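You operate a simulated robot arm through the tools that you are given. There is no shell and no other tool. Be economical: measure what you need, move in short steps, check, and stop when the job is done.

You run a simulated robot arm. Do the job below in one go: nothing can be reset, and whatever is moved stays where it is left.

TASK
Put honeycomb in the pink bag and nut slab in the white bag.
Fine: one ladle each, by that tub's own ladle, put back after; both bags stand in the grey basket; the other bags stay empty. Set down upright: big ladle with the white grip, what you pick out, big ladle with the blue grip.
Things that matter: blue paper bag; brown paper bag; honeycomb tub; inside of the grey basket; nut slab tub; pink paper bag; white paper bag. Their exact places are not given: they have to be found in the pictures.

The check looks at the end state, three seconds after you hand in, the way a careful person would. Anything else that was tipped, shoved, dropped, spilled or broken makes it a failure.

THE ROBOT
A 7-joint arm with a fingered hand on a trunk, on a base that drives. Base frame: it is fixed to the floor where the robot stands at the start and does not move with it; the origin is under the middle of the robot, x ahead of it, y to its left, z up; the surface under the hand at the start is at about z = 0.86. Lengths are in m, angles in rad, forces in N, time in s.
Its first joint turns from -2.007 to 2.007 rad. Places, roughly: inside of the grey basket [0.7, 0.4, 0.9]. Payload 5 kg.
The tool frame sits at the grasp point between the pads (the TCP): z along the fingers, y along the line on which they close. The tips reach 0.032 m beyond it. The gripper opens to 0.16 m. The gripper's body begins 0.089 m behind the TCP. The gripper is a hand of 4 fingers: y runs from the thumb to the fingers, the wrist lies at [0, 0, -0.267] in the tool frame, and closing takes about 1.5 s.
Orientation is that of the tool frame in the base frame, as a unit quaternion [w, x, y, z]. With the fingers straight down and closing along the base's y, the tool's x points along the base's -x, its y along +y and its z along -z.

THE INTERFACE
- The arm moves only by the tool jog_arm. Its argument "plan" is a list of rows, each a list of 7 numbers: the shift along the base's x, y, z in cm, then the turn, a rotation vector about the base's x, y, z in rad, then the finger opening in cm, from 0 to 16. In form: [[dx, dy, dz, rx, ry, rz, fingers], ...]. A call has 1 to 10 rows; each row shifts and turns the commanded pose from where the row before left it. Rows are played at 5 a second. More than 0.05 m and 0.15 rad between two rows, or a gripper value outside its range, and nothing of the call is played. Where a pose cannot be reached the arm comes as near as it can. A force on the tool above 40 N (or 10 N above the force at the start of the call, whichever is more), or a blocked arm, ends the call early, and 0.2 s more pass. The fingers move at their own pace (about 0.045 m/s each) and stop on an object; they squeeze with about 29 N. The grip force told is the motor's: it shows also when the fingers shut on nothing. Time passes only in rows, and 0.2 s behind the last, so rows that do not move let the fingers close. It gives the time, the measured TCP pose, the force on the tool (base axes), the opening and the grip force at its end, in the units of the frame above (readings bear some noise), with the torque about the TCP (base axes, N m) and any sound that the robot's microphone picked up, and new pictures: "views" is both (left out), scene, wrist or none.
- Cameras (640 x 400 px; columns grow to the right, rows downward): "scene" is now at [0.0204, 0.2049, 1.8828]; the picture's right is [0.01, -1.00, 0.00], its down [-0.73, -0.01, -0.68] and it looks along [0.68, 0.01, -0.73] (base axes); focal length 258 px, centre (320, 200). "wrist" rides on the gripper at [0.08, -0.004, -0.114] in the tool frame; the picture's right is [0.05, 1.00, 0.00], its down [-0.82, 0.04, -0.58] and it looks along [-0.58, 0.03, 0.82] (tool axes); focal length 265 px, centre (320, 200).
- slide_trunk(by): slides the trunk up (or, below 0, down) by that many m; the arm and the scene camera ride with it, the base frame stays. It gives what a move gives, with no picture.
- base_move(legs): drives the robot by 1 to 6 legs, each [ahead, turn to the left] in m and rad, along the robot's own axes; the way and the turn of a leg run together, so that a leg with both is an arc; at most 1.5 m and 3.142 rad a leg. The arm and the cameras ride along, it lands a little off, and it stops where it bumps. It gives what a move gives, and a new picture of the scene camera.
- hand_shape(shape): the hand has 4 fingers and takes this shape, open, in about a second: jaw (thumb against the fingers, like two jaws); tri (thumb and two fingers); tip (a fingertip pinch); poke (one finger out to press); point (the index stretched); flat (the hand flat); cup (the hand cupped); fist (a fist). The gripper value then closes the fingers along that shape, each until it touches; the sizes above hold for jaw. It gives what a move gives, with no picture.
- turn_head(pan, tilt): turns the head with the scene camera to pan (to the left, within 2.705 rad either way) and tilt (down, from -0.506 to 1.204), counted from straight ahead of the robot. It gives what a move gives, and a new picture of the scene camera.
- pixel_to_xyz(camera, pixels): there is no depth. For up to 12 entries [column, row, z] of the newest picture of that camera ("zoom" is the newest enlarged one), the place [x, y] in the base frame at which the ray of that pixel passes the height z, good to about 0.002 m. It takes no simulated time.
- zoom(camera, box): a new picture of the part [left, top, right, bottom] of that camera's present view, enlarged. It takes no simulated time.
- job_done(): hands the job in; it is judged then, once.

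Work in short steps. Measure before you move; look again where a grasp or a placing could have gone wrong, and mend it. You have 80 turns and 260 pictures in all, those below and enlarged ones among them. Open the gripper and draw the arm clear of the work before you hand the job in, unless the task says otherwise; then end with one line.

The tools are called after "Call:" as a command line: name --pt "numbers of a row" for each row, then --argument value for the rest, lists and objects as JSON in quotes. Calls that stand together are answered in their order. jog_arm: Moves the arm, as the interface text tells. Its arguments: {"type":"object","properties":{"plan":{"type":"array"},"views":{"type":"string","enum":["both","scene","wrist","none"]}},"required":["plan"]} The other tools are called the same way: slide_trunk (by) slides the trunk up or down; hand_shape (shape) gives the hand a shape; base_move (legs) drives the base; turn_head (pan, tilt) turns the head that bears the scene camera; pixel_to_xyz (camera, pixels) gives the place at which the rays of pixels pass given heights; zoom (camera, box) takes an enlarged picture of a part of a camera's view; job_done () hands the job in.

At the start:

```text
time: 0.0
tool_pos: [0.6156, 0.1695, 1.4073]
tcp_rot: [0.0, 0.0, 1.0, 0.0]
contact_force: [-0.5, -0.3, 0.3]
ft_torque: [0.01, -0.03, -0.01]
finger_gap: 0.1598
grip_force: 0.0
shape: jaw
trunk travel left (down, up): [-0.725, 0.265]
robot x, y, heading: [0.0014, -0.0004, 0.0]
head pan, tilt: [0.012, 0.817]
```

scene: 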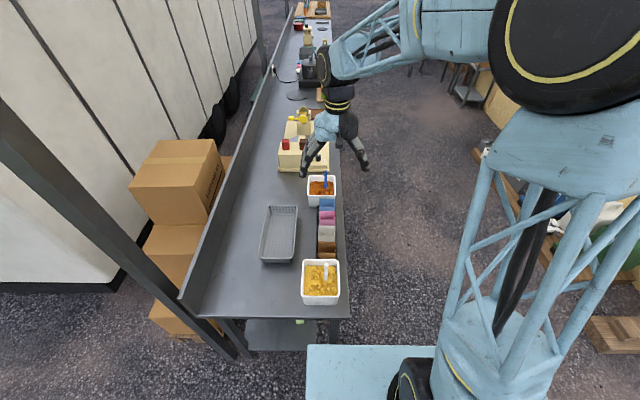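
wrist: 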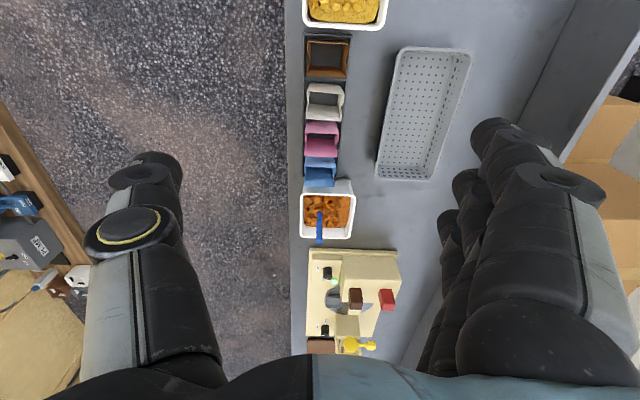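

The pictures show tubs at scene px (320,190) and (320,282), bags between at (327,205-255), basket at (279,234). I enlarge both areas to tell them apart.

Call:
zoom --camera "scene" --box '[240, 160, 370, 320]'

Call:
zoom --camera "wrist" --box '[280, 0, 500, 250]'

```text
2.50 times, centred on (305, 240) of scene
```

zoom: 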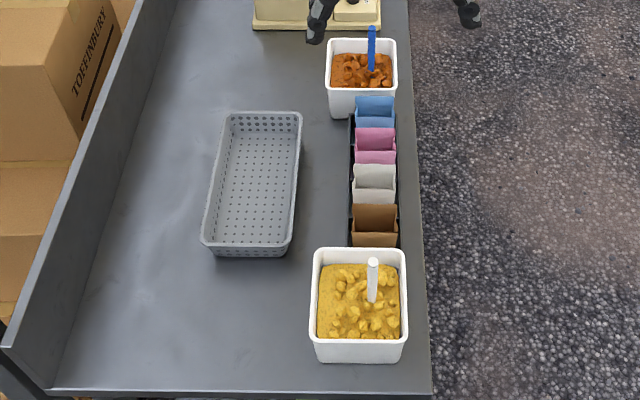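

```text
1.60 times, centred on (390, 125) of wrist
```

zoom: 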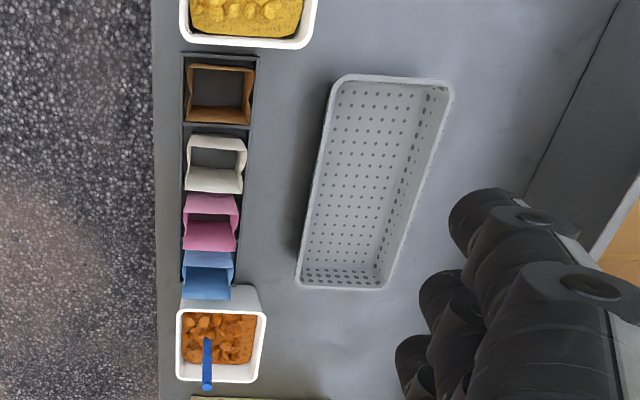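

Yellow tub (honeycomb-like, white ladle) is near; orange-brown tub (nut slab, blue ladle) is far. I measure rim corners, bags and basket from both cameras.

Call:
pixel_to_xyz --camera "wrist" --pixels '[[301, 196, 0.98], [355, 194, 0.98], [302, 237, 0.98], [353, 237, 0.98], [327, 55, 0.95], [324, 100, 0.95], [321, 136, 0.95], [319, 170, 0.95], [400, 47, 0.92], [471, 52, 0.92], [378, 177, 0.92], [425, 180, 0.92]]'

Call:
pixel_to_xyz --camera "scene" --pixels '[[306, 176, 0.98], [334, 176, 0.98], [307, 196, 0.98], [335, 195, 0.98], [305, 260, 0.98], [338, 260, 0.98], [302, 297, 0.98], [340, 297, 0.98], [267, 206, 0.92], [297, 206, 0.92], [262, 258, 0.92], [292, 258, 0.92]]'

Call:
zoom --camera "scene" --box '[295, 165, 345, 215]'

Call:
zoom --camera "scene" --box '[290, 240, 350, 310]'

```text
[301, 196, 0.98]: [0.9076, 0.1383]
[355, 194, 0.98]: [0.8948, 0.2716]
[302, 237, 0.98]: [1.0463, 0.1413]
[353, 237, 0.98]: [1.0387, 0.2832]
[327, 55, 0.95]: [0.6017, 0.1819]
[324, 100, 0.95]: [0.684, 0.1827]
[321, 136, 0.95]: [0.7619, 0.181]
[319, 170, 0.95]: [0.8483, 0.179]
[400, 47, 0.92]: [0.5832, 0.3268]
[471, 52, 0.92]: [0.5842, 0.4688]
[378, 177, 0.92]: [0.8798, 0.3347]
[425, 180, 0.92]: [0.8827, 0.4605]
```

```text
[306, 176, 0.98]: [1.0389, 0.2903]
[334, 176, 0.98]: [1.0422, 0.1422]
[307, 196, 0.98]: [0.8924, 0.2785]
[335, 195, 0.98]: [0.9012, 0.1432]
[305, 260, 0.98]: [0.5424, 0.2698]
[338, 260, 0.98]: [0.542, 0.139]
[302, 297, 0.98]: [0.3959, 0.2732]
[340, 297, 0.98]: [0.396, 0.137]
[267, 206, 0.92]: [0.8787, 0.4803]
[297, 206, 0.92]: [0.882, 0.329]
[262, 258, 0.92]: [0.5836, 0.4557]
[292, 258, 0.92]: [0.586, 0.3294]
```

```text
8.00 times, centred on (320, 190) of scene
```

zoom: 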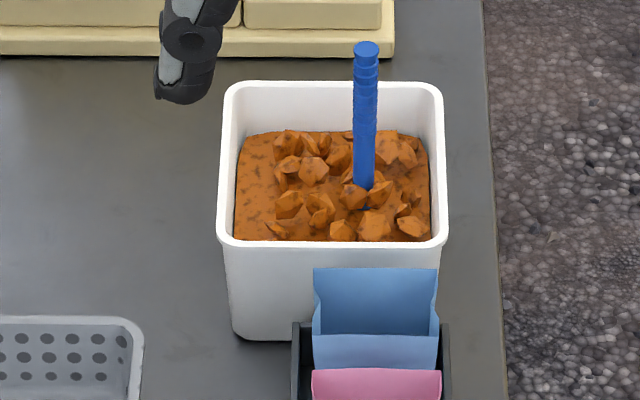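

```text
5.71 times, centred on (320, 275) of scene
```

zoom: 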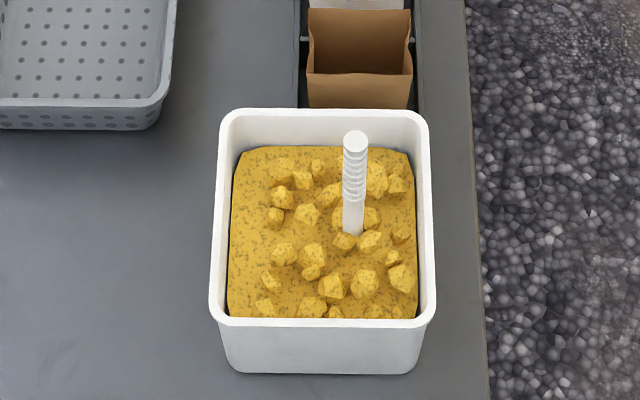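

Both cameras agree on the rims at z≈0.98: tubs at (0.47,0.205) and (0.97,0.21), bags at x≈0.60/0.68/0.76/0.85, y≈0.18. The far tub is at the reach limit and tub labels may be on the aisle side, so I look to the right before driving.

Call:
turn_head --pan -1.2 --tilt 0.8

Call:
turn_head --pan -0.5 --tilt 0.7

```text
time: 1.4
tool_pos: [0.6156, 0.1699, 1.4074]
tcp_rot: [0.0, 0.001, 1.0, 0.001]
contact_force: [0.1, 1.0, -0.5]
ft_torque: [0.03, 0.02, 0.02]
finger_gap: 0.1596
grip_force: 0.1
shape: jaw
trunk travel left (down, up): [-0.725, 0.265]
robot x, y, heading: [-0.0003, -0.0027, 0.003]
head pan, tilt: [-1.201, 0.799]
```

scene: 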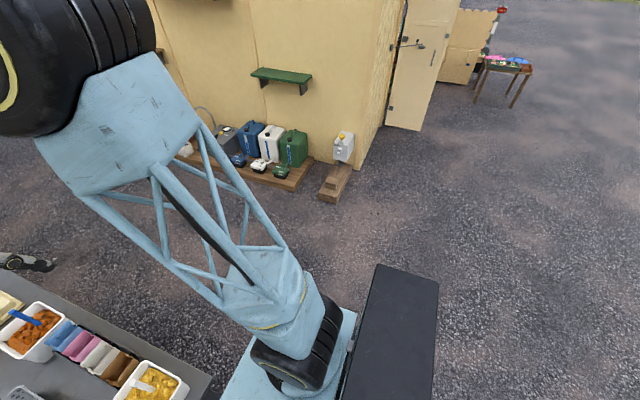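

```text
time: 2.5
tool_pos: [0.6162, 0.1703, 1.4066]
tcp_rot: [0.0, 0.0, 1.0, 0.0]
contact_force: [0.0, 0.5, -0.2]
ft_torque: [-0.03, 0.04, -0.01]
finger_gap: 0.16
grip_force: 0.1
shape: jaw
trunk travel left (down, up): [-0.725, 0.265]
robot x, y, heading: [0.0011, 0.0014, 0.003]
head pan, tilt: [-0.499, 0.7]
```

scene: 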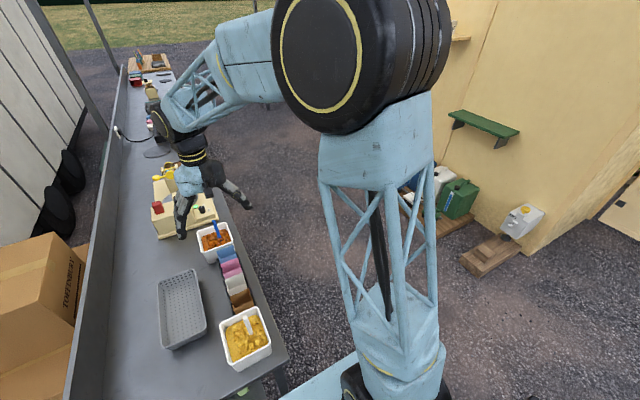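

Aisle to the right looks open; I measure the distance to the pallets and wall on the floor, and the counter edge.

Call:
pixel_to_xyz --camera "scene" --pixels '[[465, 265, 0.0], [500, 278, 0.0], [420, 225, 0.0], [286, 352, 0.86], [245, 232, 0.86], [283, 398, 0.3]]'

```text
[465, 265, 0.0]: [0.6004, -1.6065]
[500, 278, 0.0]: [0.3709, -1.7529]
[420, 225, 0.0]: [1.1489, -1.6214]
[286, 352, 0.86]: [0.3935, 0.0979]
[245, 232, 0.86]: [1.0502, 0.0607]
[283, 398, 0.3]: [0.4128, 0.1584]
```

The base reaches to about x=0.4 near the counter leg, so I want to back up before turning; I look behind first.

Call:
turn_head --pan -2.6 --tilt 0.8

Call:
turn_head --pan 2.4 --tilt 0.8

```text
time: 4.5
tool_pos: [0.616, 0.1696, 1.4068]
tcp_rot: [-0.001, -0.001, 1.0, 0.0]
contact_force: [-0.5, 0.7, -0.5]
ft_torque: [-0.01, 0.02, 0.03]
finger_gap: 0.1599
grip_force: 0.0
shape: jaw
trunk travel left (down, up): [-0.725, 0.265]
robot x, y, heading: [-0.0003, -0.0007, -0.004]
head pan, tilt: [-2.601, 0.799]
```

scene: 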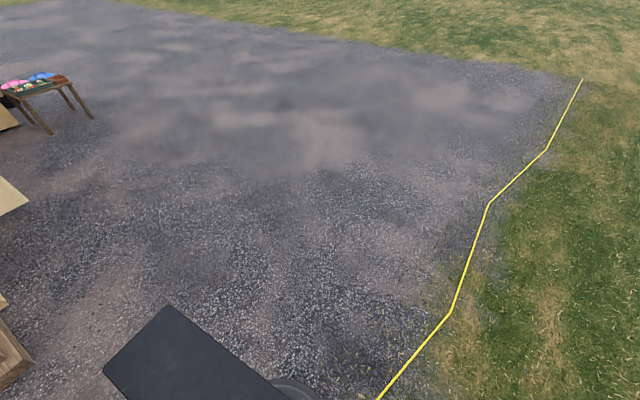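

```text
time: 8.4
tool_pos: [0.6163, 0.1693, 1.4061]
tcp_rot: [0.0, 0.0, 1.0, 0.0]
contact_force: [0.0, -0.3, 0.2]
ft_torque: [0.0, 0.02, -0.03]
finger_gap: 0.1595
grip_force: 0.0
shape: jaw
trunk travel left (down, up): [-0.725, 0.265]
robot x, y, heading: [-0.0022, 0.0003, 0.005]
head pan, tilt: [2.4, 0.799]
```

scene: 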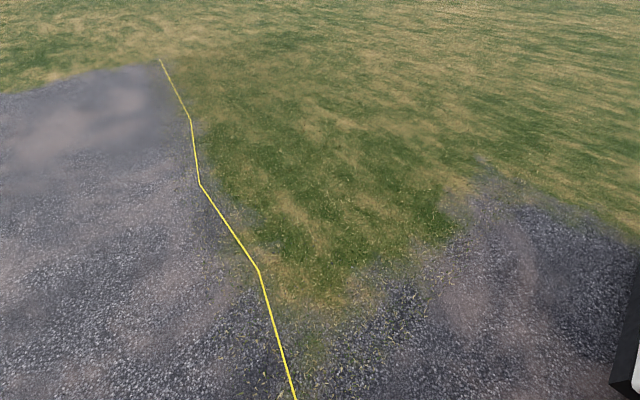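

Only a yellow line lies behind; a 0.2 m back-up is modest. I check the line's distance first.

Call:
pixel_to_xyz --camera "scene" --pixels '[[295, 398, 0.0], [259, 272, 0.0], [200, 185, 0.0]]'

```text
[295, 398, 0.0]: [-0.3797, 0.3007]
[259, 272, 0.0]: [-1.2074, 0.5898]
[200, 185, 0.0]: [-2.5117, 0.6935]
```

The yellow line comes to (-0.38, 0.30), close to the base. I look down at it on the left side.

Call:
turn_head --pan 1.6 --tilt 1.2

Call:
turn_head --pan 0.0 --tilt 1.2

```text
time: 9.5
tool_pos: [0.6153, 0.1693, 1.4076]
tcp_rot: [0.001, -0.001, 1.0, 0.001]
contact_force: [0.5, -0.3, -0.3]
ft_torque: [0.0, 0.0, 0.0]
finger_gap: 0.16
grip_force: 0.0
shape: jaw
trunk travel left (down, up): [-0.725, 0.265]
robot x, y, heading: [0.0033, -0.0017, 0.002]
head pan, tilt: [1.6, 1.201]
```

scene: 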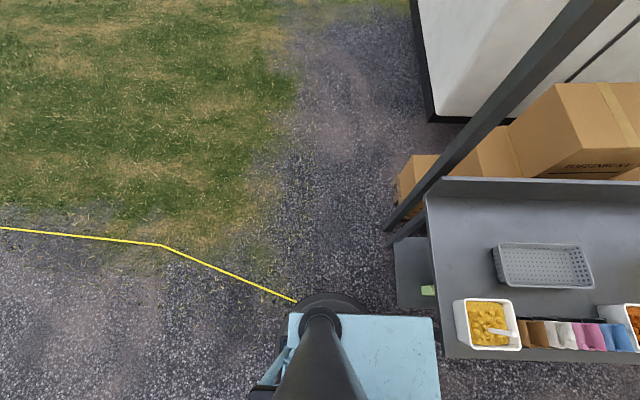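

```text
time: 11.2
tool_pos: [0.615, 0.1701, 1.4077]
tcp_rot: [0.0, -0.001, 1.0, 0.0]
contact_force: [-0.1, 0.3, 0.0]
ft_torque: [0.03, -0.01, 0.0]
finger_gap: 0.1598
grip_force: 0.1
shape: jaw
trunk travel left (down, up): [-0.725, 0.265]
robot x, y, heading: [0.0028, 0.0027, 0.004]
head pan, tilt: [0.0, 1.201]
```

scene: 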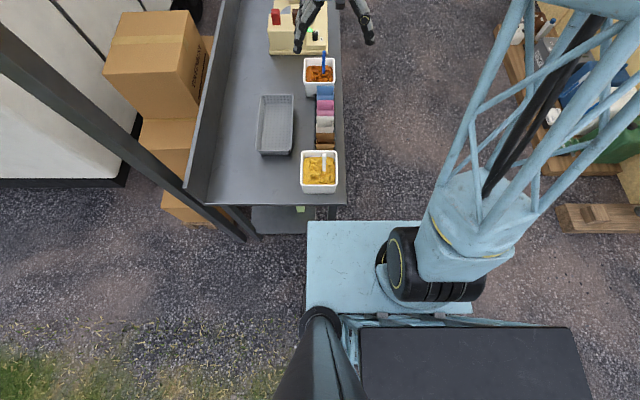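

The yellow line is the robot's own tether, so it is harmless. I back up, turn right, go to the aisle, turn and drive alongside, then face the counter.

Call:
base_move --legs '[[-0.25, 0], [0, -1.571], [0.5, 0], [0, 1.571]]'

Call:
pixel_to_xyz --camera "scene" --pixels '[[320, 200, 0.0]]'

```text
time: 23.7
tool_pos: [0.351, -0.3177, 1.4063]
tcp_rot: [0.0, -0.002, 1.0, -0.001]
contact_force: [0.2, -0.2, -0.6]
ft_torque: [0.0, 0.0, 0.0]
finger_gap: 0.16
grip_force: 0.1
shape: jaw
trunk travel left (down, up): [-0.725, 0.265]
robot x, y, heading: [-0.2632, -0.4905, 0.008]
head pan, tilt: [0.0, 1.201]
```

scene: 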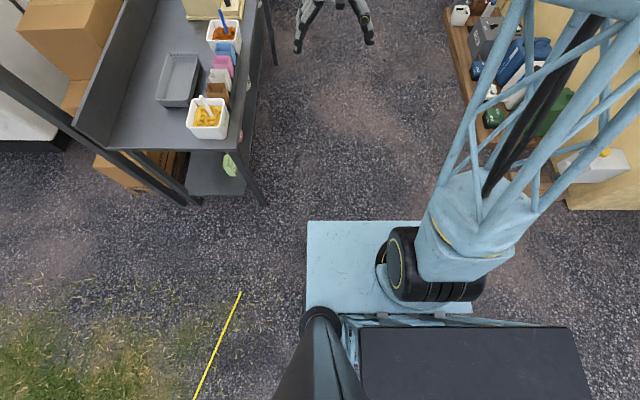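

```text
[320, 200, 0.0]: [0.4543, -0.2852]
```

Now alongside the aisle; I drive ahead 0.98 m and look before turning.

Call:
base_move --legs '[[0.98, -0.008], [0, 1.571]]'

Call:
turn_head --pan 0.0 --tilt 0.85

```text
time: 32.8
tool_pos: [0.5058, 0.118, 1.4068]
tcp_rot: [0.0, 0.72, -0.694, 0.0]
contact_force: [-0.2, -0.2, 0.4]
ft_torque: [0.01, 0.0, 0.01]
finger_gap: 0.1599
grip_force: 0.0
shape: jaw
trunk travel left (down, up): [-0.725, 0.265]
robot x, y, heading: [0.6964, -0.489, 1.612]
head pan, tilt: [0.0, 1.201]
```

scene: 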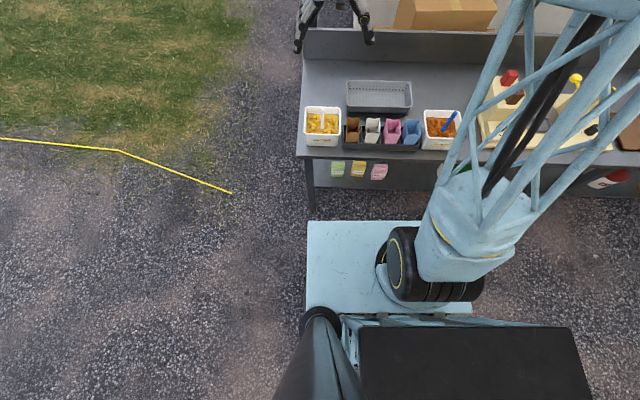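

```text
time: 33.6
tool_pos: [0.5054, 0.1189, 1.4073]
tcp_rot: [0.0, 0.72, -0.694, 0.001]
contact_force: [0.7, 0.1, 0.2]
ft_torque: [-0.03, -0.01, -0.04]
finger_gap: 0.1601
grip_force: 0.0
shape: jaw
trunk travel left (down, up): [-0.725, 0.265]
robot x, y, heading: [0.6991, -0.4903, 1.605]
head pan, tilt: [0.0, 0.85]
```

scene: 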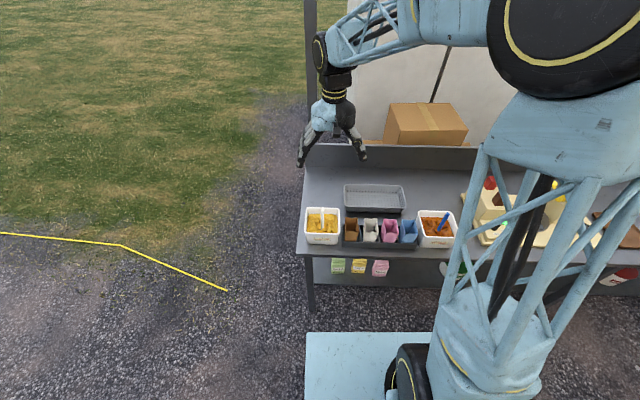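

There is a label on each tub front and tags hang from the counter edge; I enlarge them.

Call:
zoom --camera "scene" --box '[298, 200, 348, 250]'

Call:
zoom --camera "scene" --box '[410, 200, 460, 250]'

Call:
zoom --camera "scene" --box '[320, 250, 400, 280]'

Call:
zoom --camera "scene" --box '[330, 175, 430, 250]'

```text
8.00 times, centred on (323, 225) of scene
```

zoom: 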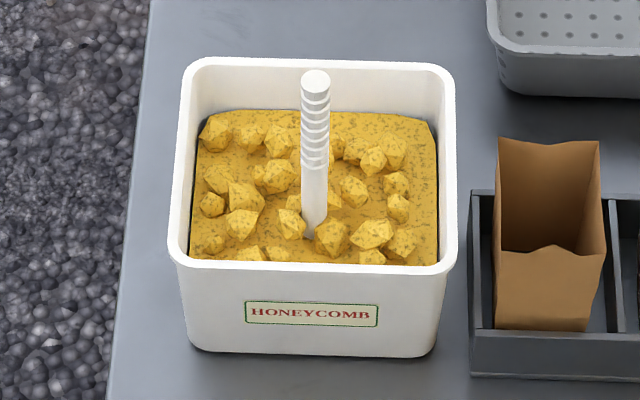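

```text
8.00 times, centred on (435, 225) of scene
```

zoom: 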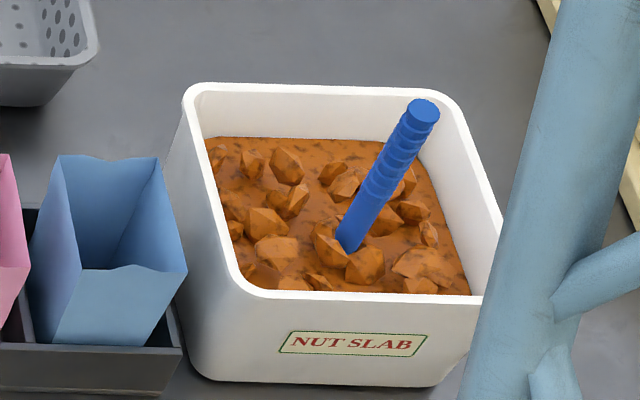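

```text
8.00 times, centred on (360, 265) of scene
```

zoom: 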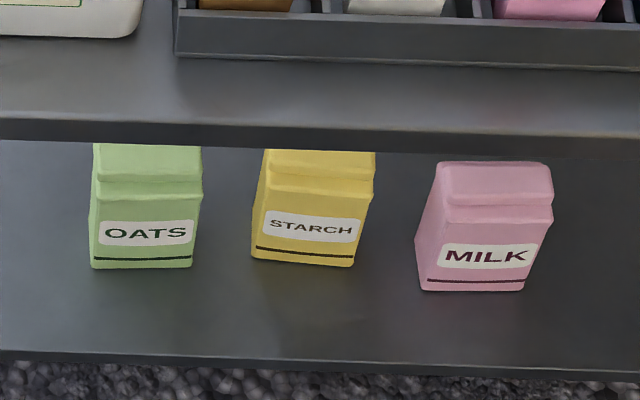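

```text
5.33 times, centred on (380, 212) of scene
```

zoom: 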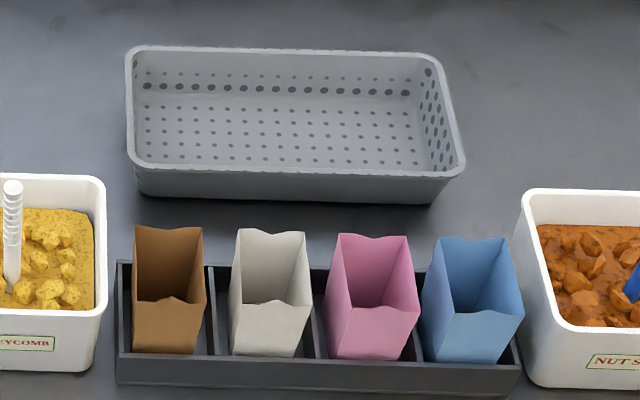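

Labels confirm: honeycomb = yellow tub (white grip), nut slab = orange tub (blue grip). I take a wrist picture at rest to triangulate the ladle handles.

Call:
jog_arm --pt "0 0 0 0 0 0 16" --views "both"

Call:
zoom --camera "wrist" --box '[240, 50, 480, 200]'

```text
time: 34.0
tool_pos: [0.5058, 0.1195, 1.4073]
tcp_rot: [0.0, 0.72, -0.694, 0.0]
contact_force: [-0.5, -0.3, -0.4]
ft_torque: [-0.01, 0.0, -0.01]
finger_gap: 0.16
grip_force: 0.1
shape: jaw
trunk travel left (down, up): [-0.725, 0.265]
robot x, y, heading: [0.6988, -0.4913, 1.608]
head pan, tilt: [0.0, 0.85]
```

scene: 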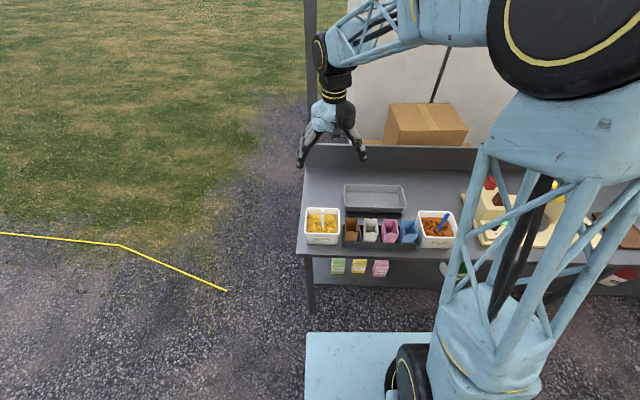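
wrist: 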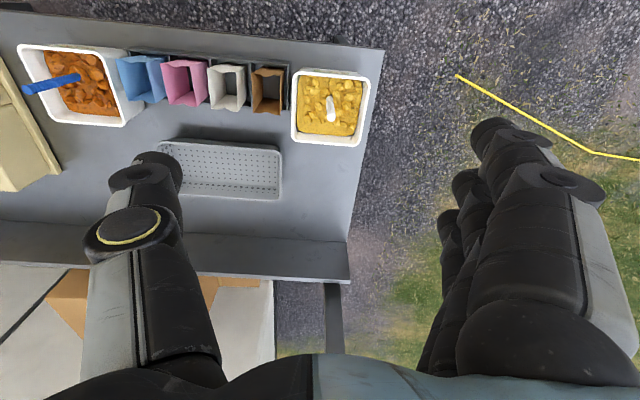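

```text
2.67 times, centred on (360, 125) of wrist
```

zoom: 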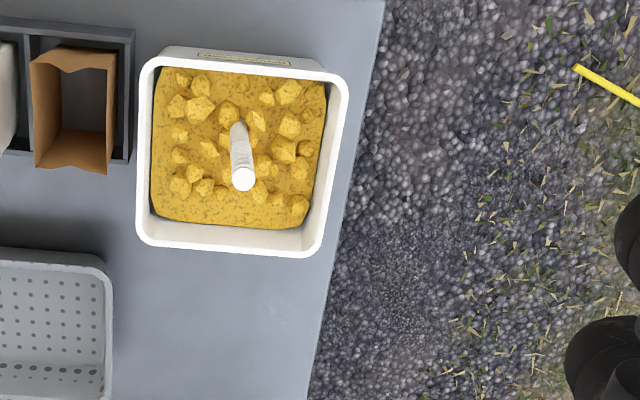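

I intersect handle tops and bottoms from both views at several heights.

Call:
pixel_to_xyz --camera "wrist" --pixels '[[331.1, 116.5, 1.0], [331.1, 116.5, 1.1], [329.3, 98.75, 0.92], [329.3, 98.75, 0.98], [26, 89, 1.0], [26, 89, 1.1], [80, 76, 0.92], [80, 76, 0.98]]'

Call:
pixel_to_xyz --camera "scene" --pixels '[[322.4, 209.75, 1.0], [322.4, 209.75, 1.1], [322.1, 229, 0.92], [322.1, 229, 0.98], [448, 213.5, 1.0], [448, 213.5, 1.1], [438.5, 230.6, 0.92], [438.5, 230.6, 0.98]]'

Call:
zoom --camera "wrist" --box '[0, 30, 160, 130]'

```text
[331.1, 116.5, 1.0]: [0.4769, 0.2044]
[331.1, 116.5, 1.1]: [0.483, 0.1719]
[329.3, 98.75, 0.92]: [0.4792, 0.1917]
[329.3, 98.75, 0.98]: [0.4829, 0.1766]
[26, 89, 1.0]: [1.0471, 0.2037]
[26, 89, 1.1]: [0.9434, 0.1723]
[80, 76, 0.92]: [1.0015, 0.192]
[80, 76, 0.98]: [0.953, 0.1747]
```

```text
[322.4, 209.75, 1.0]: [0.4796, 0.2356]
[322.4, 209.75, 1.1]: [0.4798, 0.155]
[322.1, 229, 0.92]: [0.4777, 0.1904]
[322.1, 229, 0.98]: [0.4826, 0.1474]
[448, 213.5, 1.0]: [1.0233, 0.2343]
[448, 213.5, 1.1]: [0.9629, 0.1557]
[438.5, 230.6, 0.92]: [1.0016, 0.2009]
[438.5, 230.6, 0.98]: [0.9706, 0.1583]
```

```text
4.00 times, centred on (80, 80) of wrist
```

zoom: 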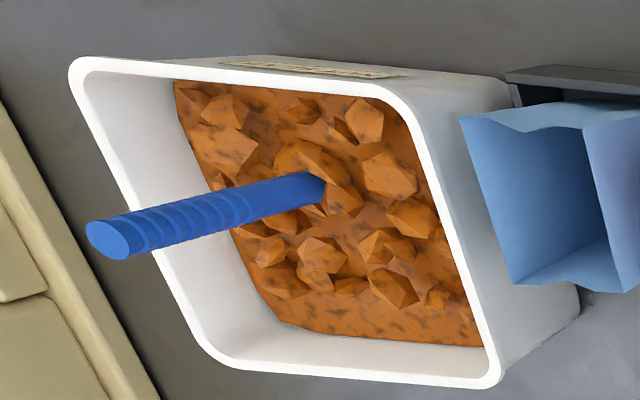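

White handle top is at (0.480, 0.183, 1.065), standing near vertical; blue top at (0.982, 0.183, 1.065). I bring the hand with 7 cm opening above the white handle and check.

Call:
jog_arm --pt "-1.3 3.2 -3 0 0 0 7" --pt "-1.3 3.2 -3 0 0 0 7" --pt "0 0 -4.5 0 0 0 7" --pt "0 0 -4.5 0 0 0 7" --pt "0 0 -4.5 0 0 0 7" --pt "0 0 0 0 0 0 7" --pt "0 0 0 0 0 0 7"

```text
time: 35.6
tool_pos: [0.4799, 0.1812, 1.2158]
tcp_rot: [-0.001, 0.72, -0.694, 0.001]
contact_force: [-0.3, -0.6, -0.6]
ft_torque: [0.02, 0.0, -0.03]
finger_gap: 0.071
grip_force: 0.1
shape: jaw
trunk travel left (down, up): [-0.725, 0.265]
robot x, y, heading: [0.6962, -0.4905, 1.609]
head pan, tilt: [0.0, 0.85]
```

scene: 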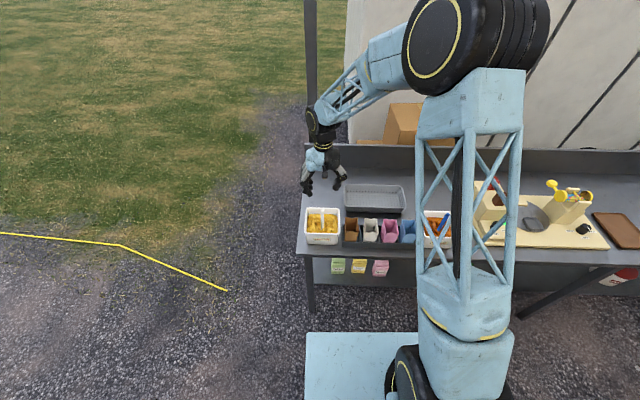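
wrist: 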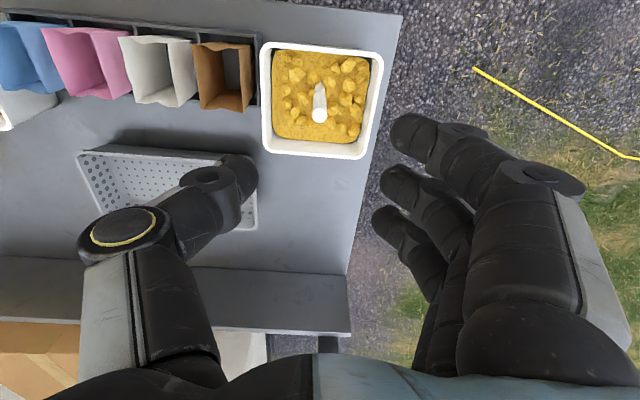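

Handle top is at wrist px (319,116), midway between thumb and fingers. I verify its place at z=1.065, and enlarge to see it.

Call:
pixel_to_xyz --camera "wrist" --pixels '[[319, 116, 1.065], [319, 116, 1.05], [262, 45, 0.98], [383, 52, 0.98], [266, 155, 0.98], [370, 158, 0.98]]'

```text
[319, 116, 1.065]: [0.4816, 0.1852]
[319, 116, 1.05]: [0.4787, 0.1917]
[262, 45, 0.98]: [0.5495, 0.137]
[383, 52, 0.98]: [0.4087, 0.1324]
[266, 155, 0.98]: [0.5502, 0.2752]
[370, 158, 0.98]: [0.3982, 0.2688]
```

The handle is at (0.481, 0.186). I descend to z≈1.02 with the fingers around the handle.

Call:
jog_arm --pt "0.1 0.4 -4.8 0 0 0 7" --pt "0 0 -4.8 0 0 0 7" --pt "0 0 -4 0 0 0 7" --pt "0 0 -3 0 0 0 7" --pt "0 0 -3 0 0 0 7" --pt "0 0 0 0 0 0 7"

```text
time: 37.0
tool_pos: [0.4808, 0.1888, 1.0193]
tcp_rot: [-0.001, 0.72, -0.694, 0.0]
contact_force: [-0.6, -0.4, -1.1]
ft_torque: [0.02, -0.03, 0.01]
finger_gap: 0.0708
grip_force: 0.1
shape: jaw
trunk travel left (down, up): [-0.725, 0.265]
robot x, y, heading: [0.7035, -0.4887, 1.601]
head pan, tilt: [0.0, 0.85]
```

scene: 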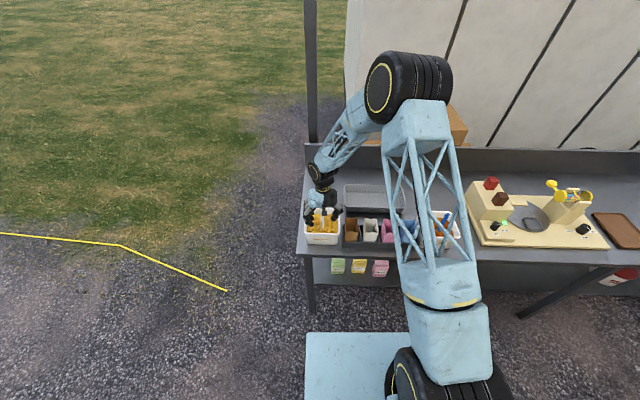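
wrist: 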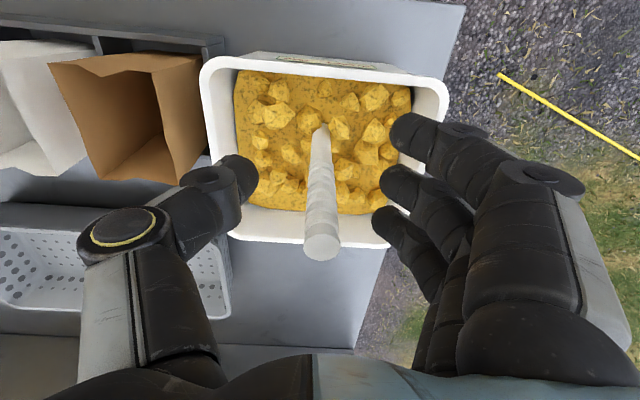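

The handle runs between thumb and middle finger, centred. I close.

Call:
jog_arm --pt "0 0 0 0 0 0 0" --pt "0 0 0 0 0 0 0" --pt "0 0 0 0 0 0 0" --pt "0 0 0 0 0 0 0" --pt "0 0 0 0 0 0 0" --pt "0 0 0 0 0 0 0" --pt "0 0 0 0 0 0 0" --views "wrist"

```text
time: 38.6
tool_pos: [0.4805, 0.1884, 1.0202]
tcp_rot: [0.001, 0.72, -0.694, 0.0]
contact_force: [0.0, -0.1, -0.4]
ft_torque: [-0.01, 0.0, -0.02]
finger_gap: 0.0
grip_force: 28.8
shape: jaw
trunk travel left (down, up): [-0.725, 0.265]
robot x, y, heading: [0.6951, -0.4903, 1.604]
head pan, tilt: [0.0, 0.85]
```

wrist: 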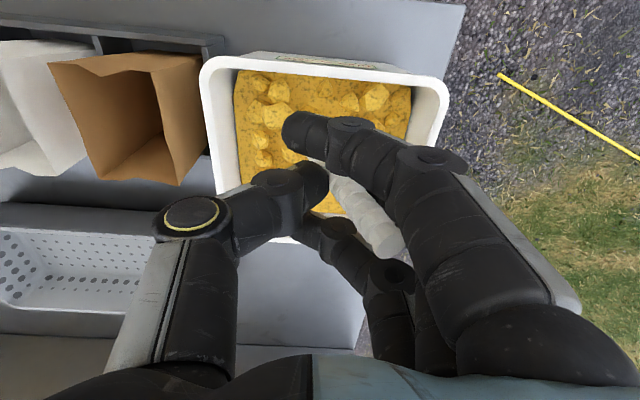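

Gap reads 0 and the handle seems to be between index and middle finger rather than under the pads. I enlarge to see.

Call:
zoom --camera "wrist" --box '[220, 80, 460, 280]'

Call:
zoom --camera "scene" --box '[290, 160, 370, 250]'

```text
2.00 times, centred on (340, 180) of wrist
```

zoom: 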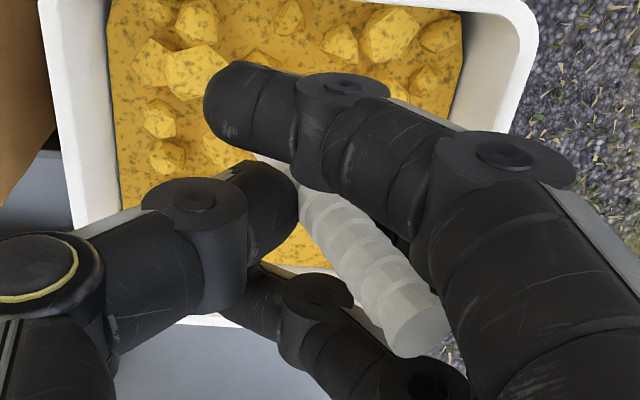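

```text
4.44 times, centred on (330, 205) of scene
```

zoom: 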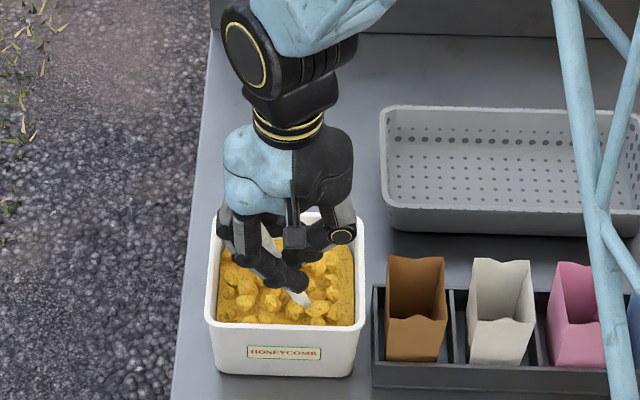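

The handle slid between the index and the other fingers; a top-down pinch is poor. I open again and rise slowly to see how the ladle stands.

Call:
jog_arm --pt "0 0 0 0 0 0 3" --pt "0 0 0 0 0 0 6" --pt "0 0 0 0 0 0 8" --pt "0 0 0 0 0 0 8" --pt "0 0 0 0 0 0 8" --pt "0 0 0 0 0 0 8" --views "both"

```text
time: 40.0
tool_pos: [0.4811, 0.1891, 1.0191]
tcp_rot: [0.0, 0.72, -0.694, 0.0]
contact_force: [-0.2, 0.5, 0.1]
ft_torque: [-0.03, -0.02, 0.02]
finger_gap: 0.0792
grip_force: 0.1
shape: jaw
trunk travel left (down, up): [-0.725, 0.265]
robot x, y, heading: [0.6982, -0.4912, 1.607]
head pan, tilt: [0.0, 0.85]
```

scene: 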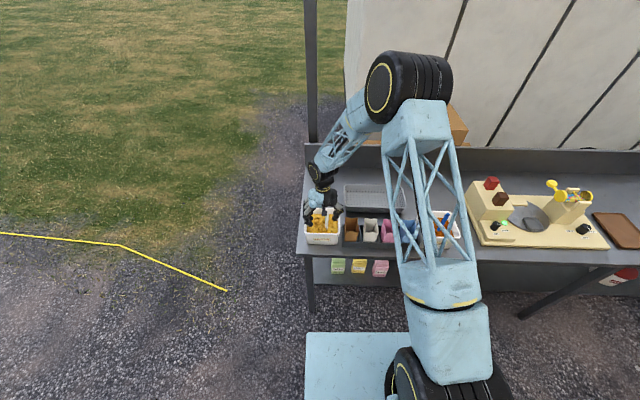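
wrist: 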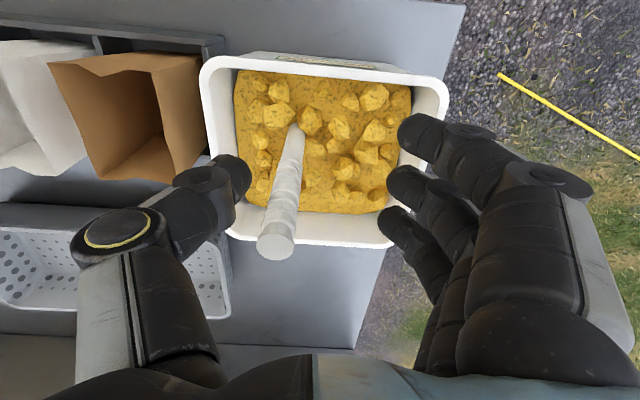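

The handle still stands upright, slightly shifted. I rise clear and turn the hand to horizontal (pointing +y) so the fingers will wrap across the handle.

Call:
jog_arm --pt "0 0 4.5 0 0 0 8" --pt "0 0 4.5 0 0 0 8" --pt "0 0 4.5 0 0 0 8" --pt "0 0 4.5 0 0 0 8" --pt "0 0 2 0.14 0 0 8" --pt "0 0 0 0.14 0 0 8" --pt "0 0 0 0.14 0 0 8" --pt "0 0 0 0.14 0 0 8" --pt "0 0 0 0.14 0 0 8" --pt "0 0 0 0.14 0 0 8" --views "none"

Call:
jog_arm --pt "0 0 0 0.14 0 0 8" --pt "0 0 0 0.14 0 0 8" --pt "0 0 0 0.14 0 0 8" --pt "0 0 0 0.14 0 0 8" --pt "0 0 0 0.14 0 0 8" --pt "0 0 0 0 0 0 8" --views "both"

```text
time: 42.4
tool_pos: [0.6798, 0.1939, 1.1319]
tcp_rot: [0.265, -0.551, 0.765, 0.203]
contact_force: [0.2, -1.3, 0.0]
ft_torque: [-0.02, 0.05, 0.02]
finger_gap: 0.0803
grip_force: 0.0
shape: jaw
trunk travel left (down, up): [-0.725, 0.265]
robot x, y, heading: [0.6967, -0.4887, 1.609]
head pan, tilt: [0.0, 0.85]
stopped in row 10: the arm was blocked; the commanded pose is now the measured one
```

```text
time: 43.8
tool_pos: [0.68, 0.1953, 1.1316]
tcp_rot: [0.439, -0.426, 0.647, 0.454]
contact_force: [0.7, 0.3, 0.1]
ft_torque: [0.02, 0.01, -0.02]
finger_gap: 0.0798
grip_force: 0.0
shape: jaw
trunk travel left (down, up): [-0.725, 0.265]
robot x, y, heading: [0.7018, -0.4939, 1.604]
head pan, tilt: [0.0, 0.85]
```

scene: 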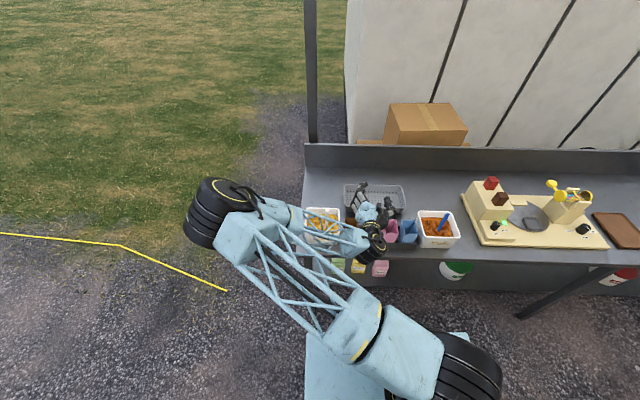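
wrist: 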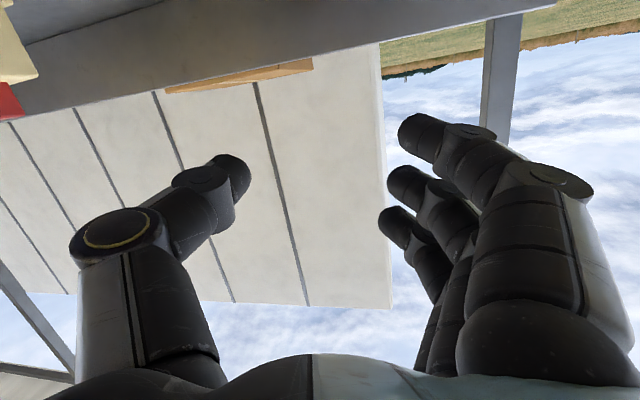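

The arm took a different elbow posture and the tool moved to (0.68,0.195,1.13). I check that nothing was touched.

Call:
zoom --camera "scene" --box '[290, 170, 470, 280]'

```text
3.56 times, centred on (380, 225) of scene
```

zoom: 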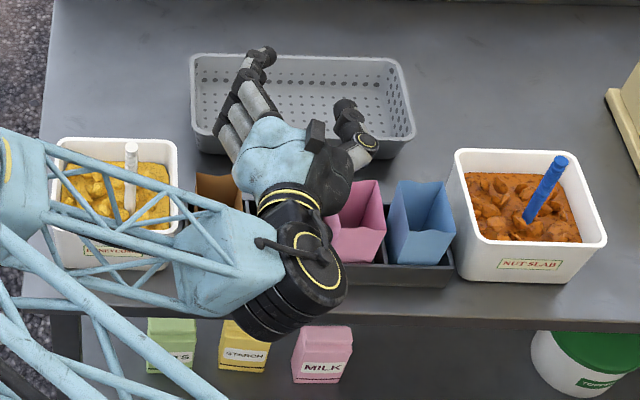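

Nothing touched. I raise the whole arm with the trunk, then back the base away 0.25 m so a horizontal hand has room.

Call:
slide_trunk --by 0.25

Call:
base_move --legs '[[-0.25, 0]]'

```text
time: 46.4
tool_pos: [0.6808, 0.1949, 1.3803]
tcp_rot: [0.438, -0.427, 0.648, 0.454]
contact_force: [-1.0, -0.4, -0.3]
ft_torque: [-0.01, 0.0, 0.05]
finger_gap: 0.0797
grip_force: 0.1
shape: jaw
trunk travel left (down, up): [-0.975, 0.015]
robot x, y, heading: [0.7009, -0.4935, 1.609]
head pan, tilt: [0.0, 0.85]
```

```text
time: 48.2
tool_pos: [0.6892, -0.0604, 1.3809]
tcp_rot: [0.44, -0.426, 0.648, 0.453]
contact_force: [0.3, -1.1, 0.8]
ft_torque: [0.02, -0.03, -0.03]
finger_gap: 0.08
grip_force: 0.1
shape: jaw
trunk travel left (down, up): [-0.975, 0.015]
robot x, y, heading: [0.7094, -0.7482, 1.603]
head pan, tilt: [0.0, 0.85]
```

scene: 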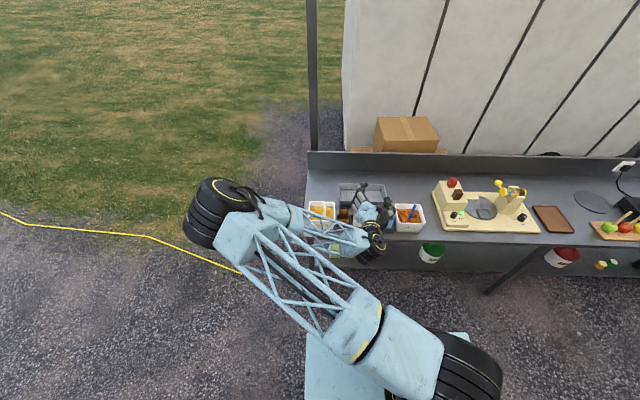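

Clear. I now turn the hand to exactly horizontal (+y) and move it left and forward to above the honeycomb handle, at z≈1.38.

Call:
jog_arm --pt "-3 0 0 0.061 -0.079 0.07 8" --pt "-3 0 0 0.061 -0.079 0.07 8" --pt "-3 2 0 0.06 -0.078 0.07 8" --pt "-3 3 0 0 0 0 8" --pt "-3 3 0 0 0 0 8" --pt "-3 3 0 0 0 0 8" --pt "0 0 0 0 0 0 8" --views "scene"

```text
time: 49.9
tool_pos: [0.51, 0.0496, 1.3836]
tcp_rot: [0.499, -0.501, 0.5, 0.501]
contact_force: [0.1, 0.3, -1.0]
ft_torque: [0.0, 0.04, 0.02]
finger_gap: 0.0799
grip_force: 0.0
shape: jaw
trunk travel left (down, up): [-0.975, 0.015]
robot x, y, heading: [0.7074, -0.7509, 1.604]
head pan, tilt: [0.0, 0.85]
```

scene: 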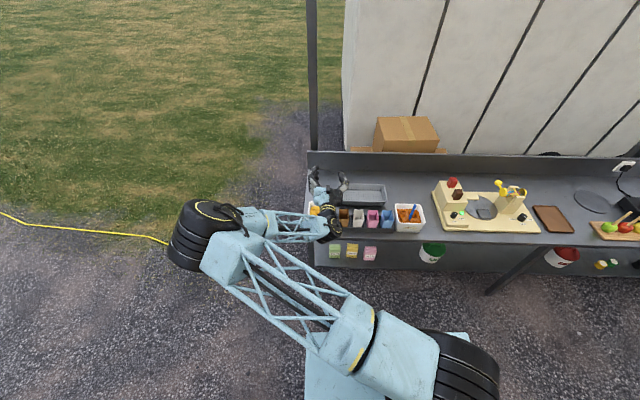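

I need the handle's present place; I enlarge the scene around it.

Call:
zoom --camera "scene" --box '[295, 180, 375, 240]'

Call:
jog_arm --pt "0 -4 0 0 0 0 8" --pt "0 -4 0 0 0 0 8" --pt "0 -4 0 0 0 0 8" --views "both"

Call:
zoom --camera "scene" --box '[295, 180, 375, 240]'

```text
6.67 times, centred on (335, 210) of scene
```

zoom: 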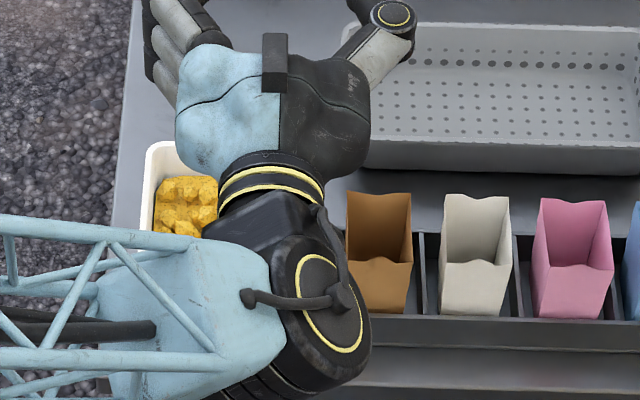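

```text
time: 50.6
tool_pos: [0.5106, -0.0715, 1.3809]
tcp_rot: [0.499, -0.5, 0.5, 0.501]
contact_force: [-0.3, -0.7, 0.0]
ft_torque: [0.04, -0.01, -0.02]
finger_gap: 0.0798
grip_force: 0.1
shape: jaw
trunk travel left (down, up): [-0.975, 0.015]
robot x, y, heading: [0.7074, -0.7488, 1.605]
head pan, tilt: [0.0, 0.85]
```

scene: 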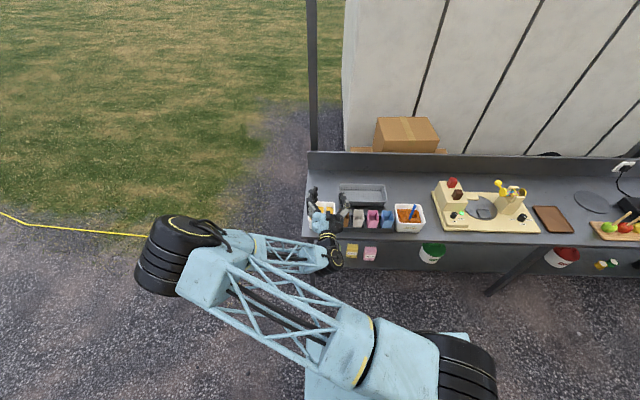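
wrist: 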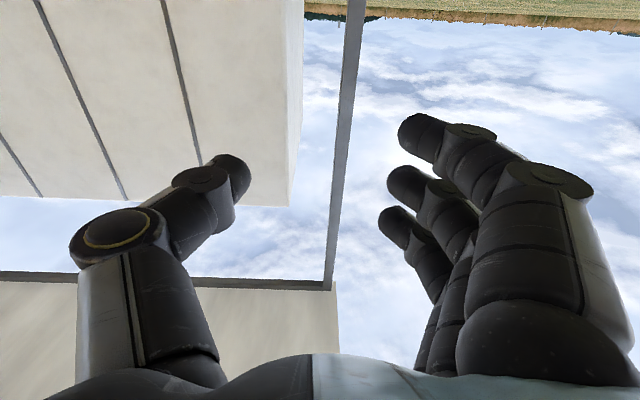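

```text
6.67 times, centred on (335, 210) of scene
```

zoom: 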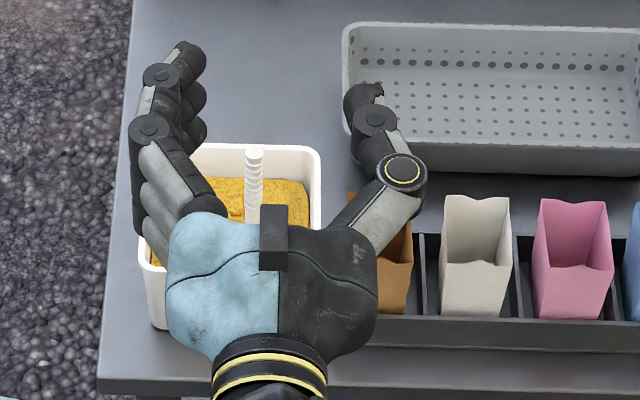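

The handle top shows at zoom px (254,150), bottom near (252,222). I convert these, with bag rims too.

Call:
pixel_to_xyz --camera "zoom" --pixels '[[254, 151, 1.065], [252, 222, 0.93], [252, 222, 0.95], [475, 270, 0.97], [475, 197, 0.97], [573, 267, 0.97], [573, 200, 0.97], [480, 315, 0.87], [405, 315, 0.9], [360, 165, 0.92]]'

```text
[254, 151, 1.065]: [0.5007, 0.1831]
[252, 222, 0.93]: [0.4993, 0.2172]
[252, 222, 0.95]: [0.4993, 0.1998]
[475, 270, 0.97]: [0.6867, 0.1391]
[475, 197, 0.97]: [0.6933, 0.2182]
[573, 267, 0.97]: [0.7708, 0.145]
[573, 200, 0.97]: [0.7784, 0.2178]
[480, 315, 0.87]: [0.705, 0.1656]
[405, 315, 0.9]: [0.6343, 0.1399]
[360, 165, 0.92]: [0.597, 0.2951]
```

Handle at (0.500, 0.185). I move forward at height to y=0.20, then lower by trunk to z≈1.13 and look.

Call:
jog_arm --pt "-0.5 4.5 0 0 0 0 8" --pt "-0.5 4.5 0 0 0 0 8" --pt "0 4.5 0 0 0 0 8" --pt "0 4.5 0 0 0 0 8" --pt "0 4.5 0 0 0 0 8" --pt "0 4.5 0 0 0 0 8" --pt "0 0 0 0 0 0 8" --views "none"

Call:
slide_trunk --by -0.23

Call:
turn_head --pan 0.0 --tilt 0.75

Call:
zoom --camera "scene" --box '[270, 160, 430, 300]'

```text
time: 52.2
tool_pos: [0.4968, 0.1978, 1.3801]
tcp_rot: [0.5, -0.5, 0.5, 0.5]
contact_force: [0.2, -0.5, -0.7]
ft_torque: [-0.02, -0.02, -0.02]
finger_gap: 0.0798
grip_force: 0.1
shape: jaw
trunk travel left (down, up): [-0.975, 0.015]
robot x, y, heading: [0.7059, -0.7454, 1.607]
head pan, tilt: [0.0, 0.85]
```

```text
time: 54.7
tool_pos: [0.498, 0.1986, 1.1495]
tcp_rot: [-0.499, 0.501, -0.5, -0.501]
contact_force: [-0.1, -0.5, -0.5]
ft_torque: [-0.02, 0.02, 0.01]
finger_gap: 0.0798
grip_force: 0.0
shape: jaw
trunk travel left (down, up): [-0.745, 0.245]
robot x, y, heading: [0.7081, -0.7486, 1.604]
head pan, tilt: [0.0, 0.85]
```

```text
time: 55.3
tool_pos: [0.4978, 0.1994, 1.1499]
tcp_rot: [0.5, -0.5, 0.501, 0.5]
contact_force: [-0.4, -0.4, 0.4]
ft_torque: [-0.01, -0.01, 0.01]
finger_gap: 0.0796
grip_force: 0.0
shape: jaw
trunk travel left (down, up): [-0.745, 0.245]
robot x, y, heading: [0.7096, -0.7472, 1.606]
head pan, tilt: [0.0, 0.75]
```

scene: 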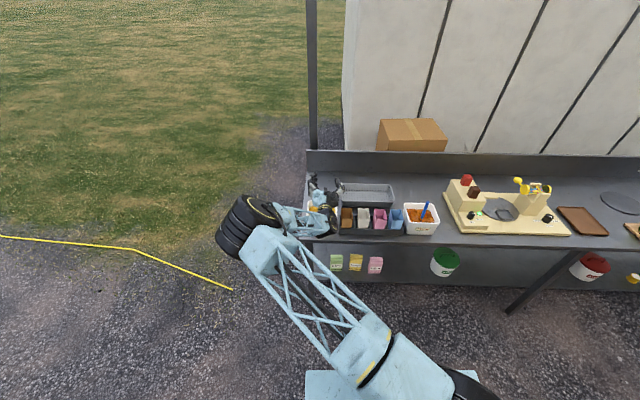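

```text
2.86 times, centred on (350, 230) of scene
```

zoom: 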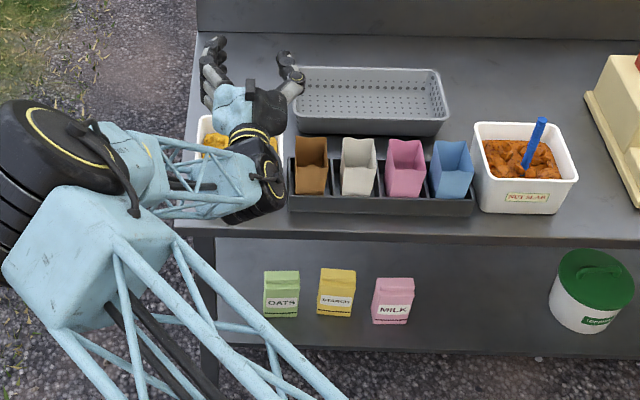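

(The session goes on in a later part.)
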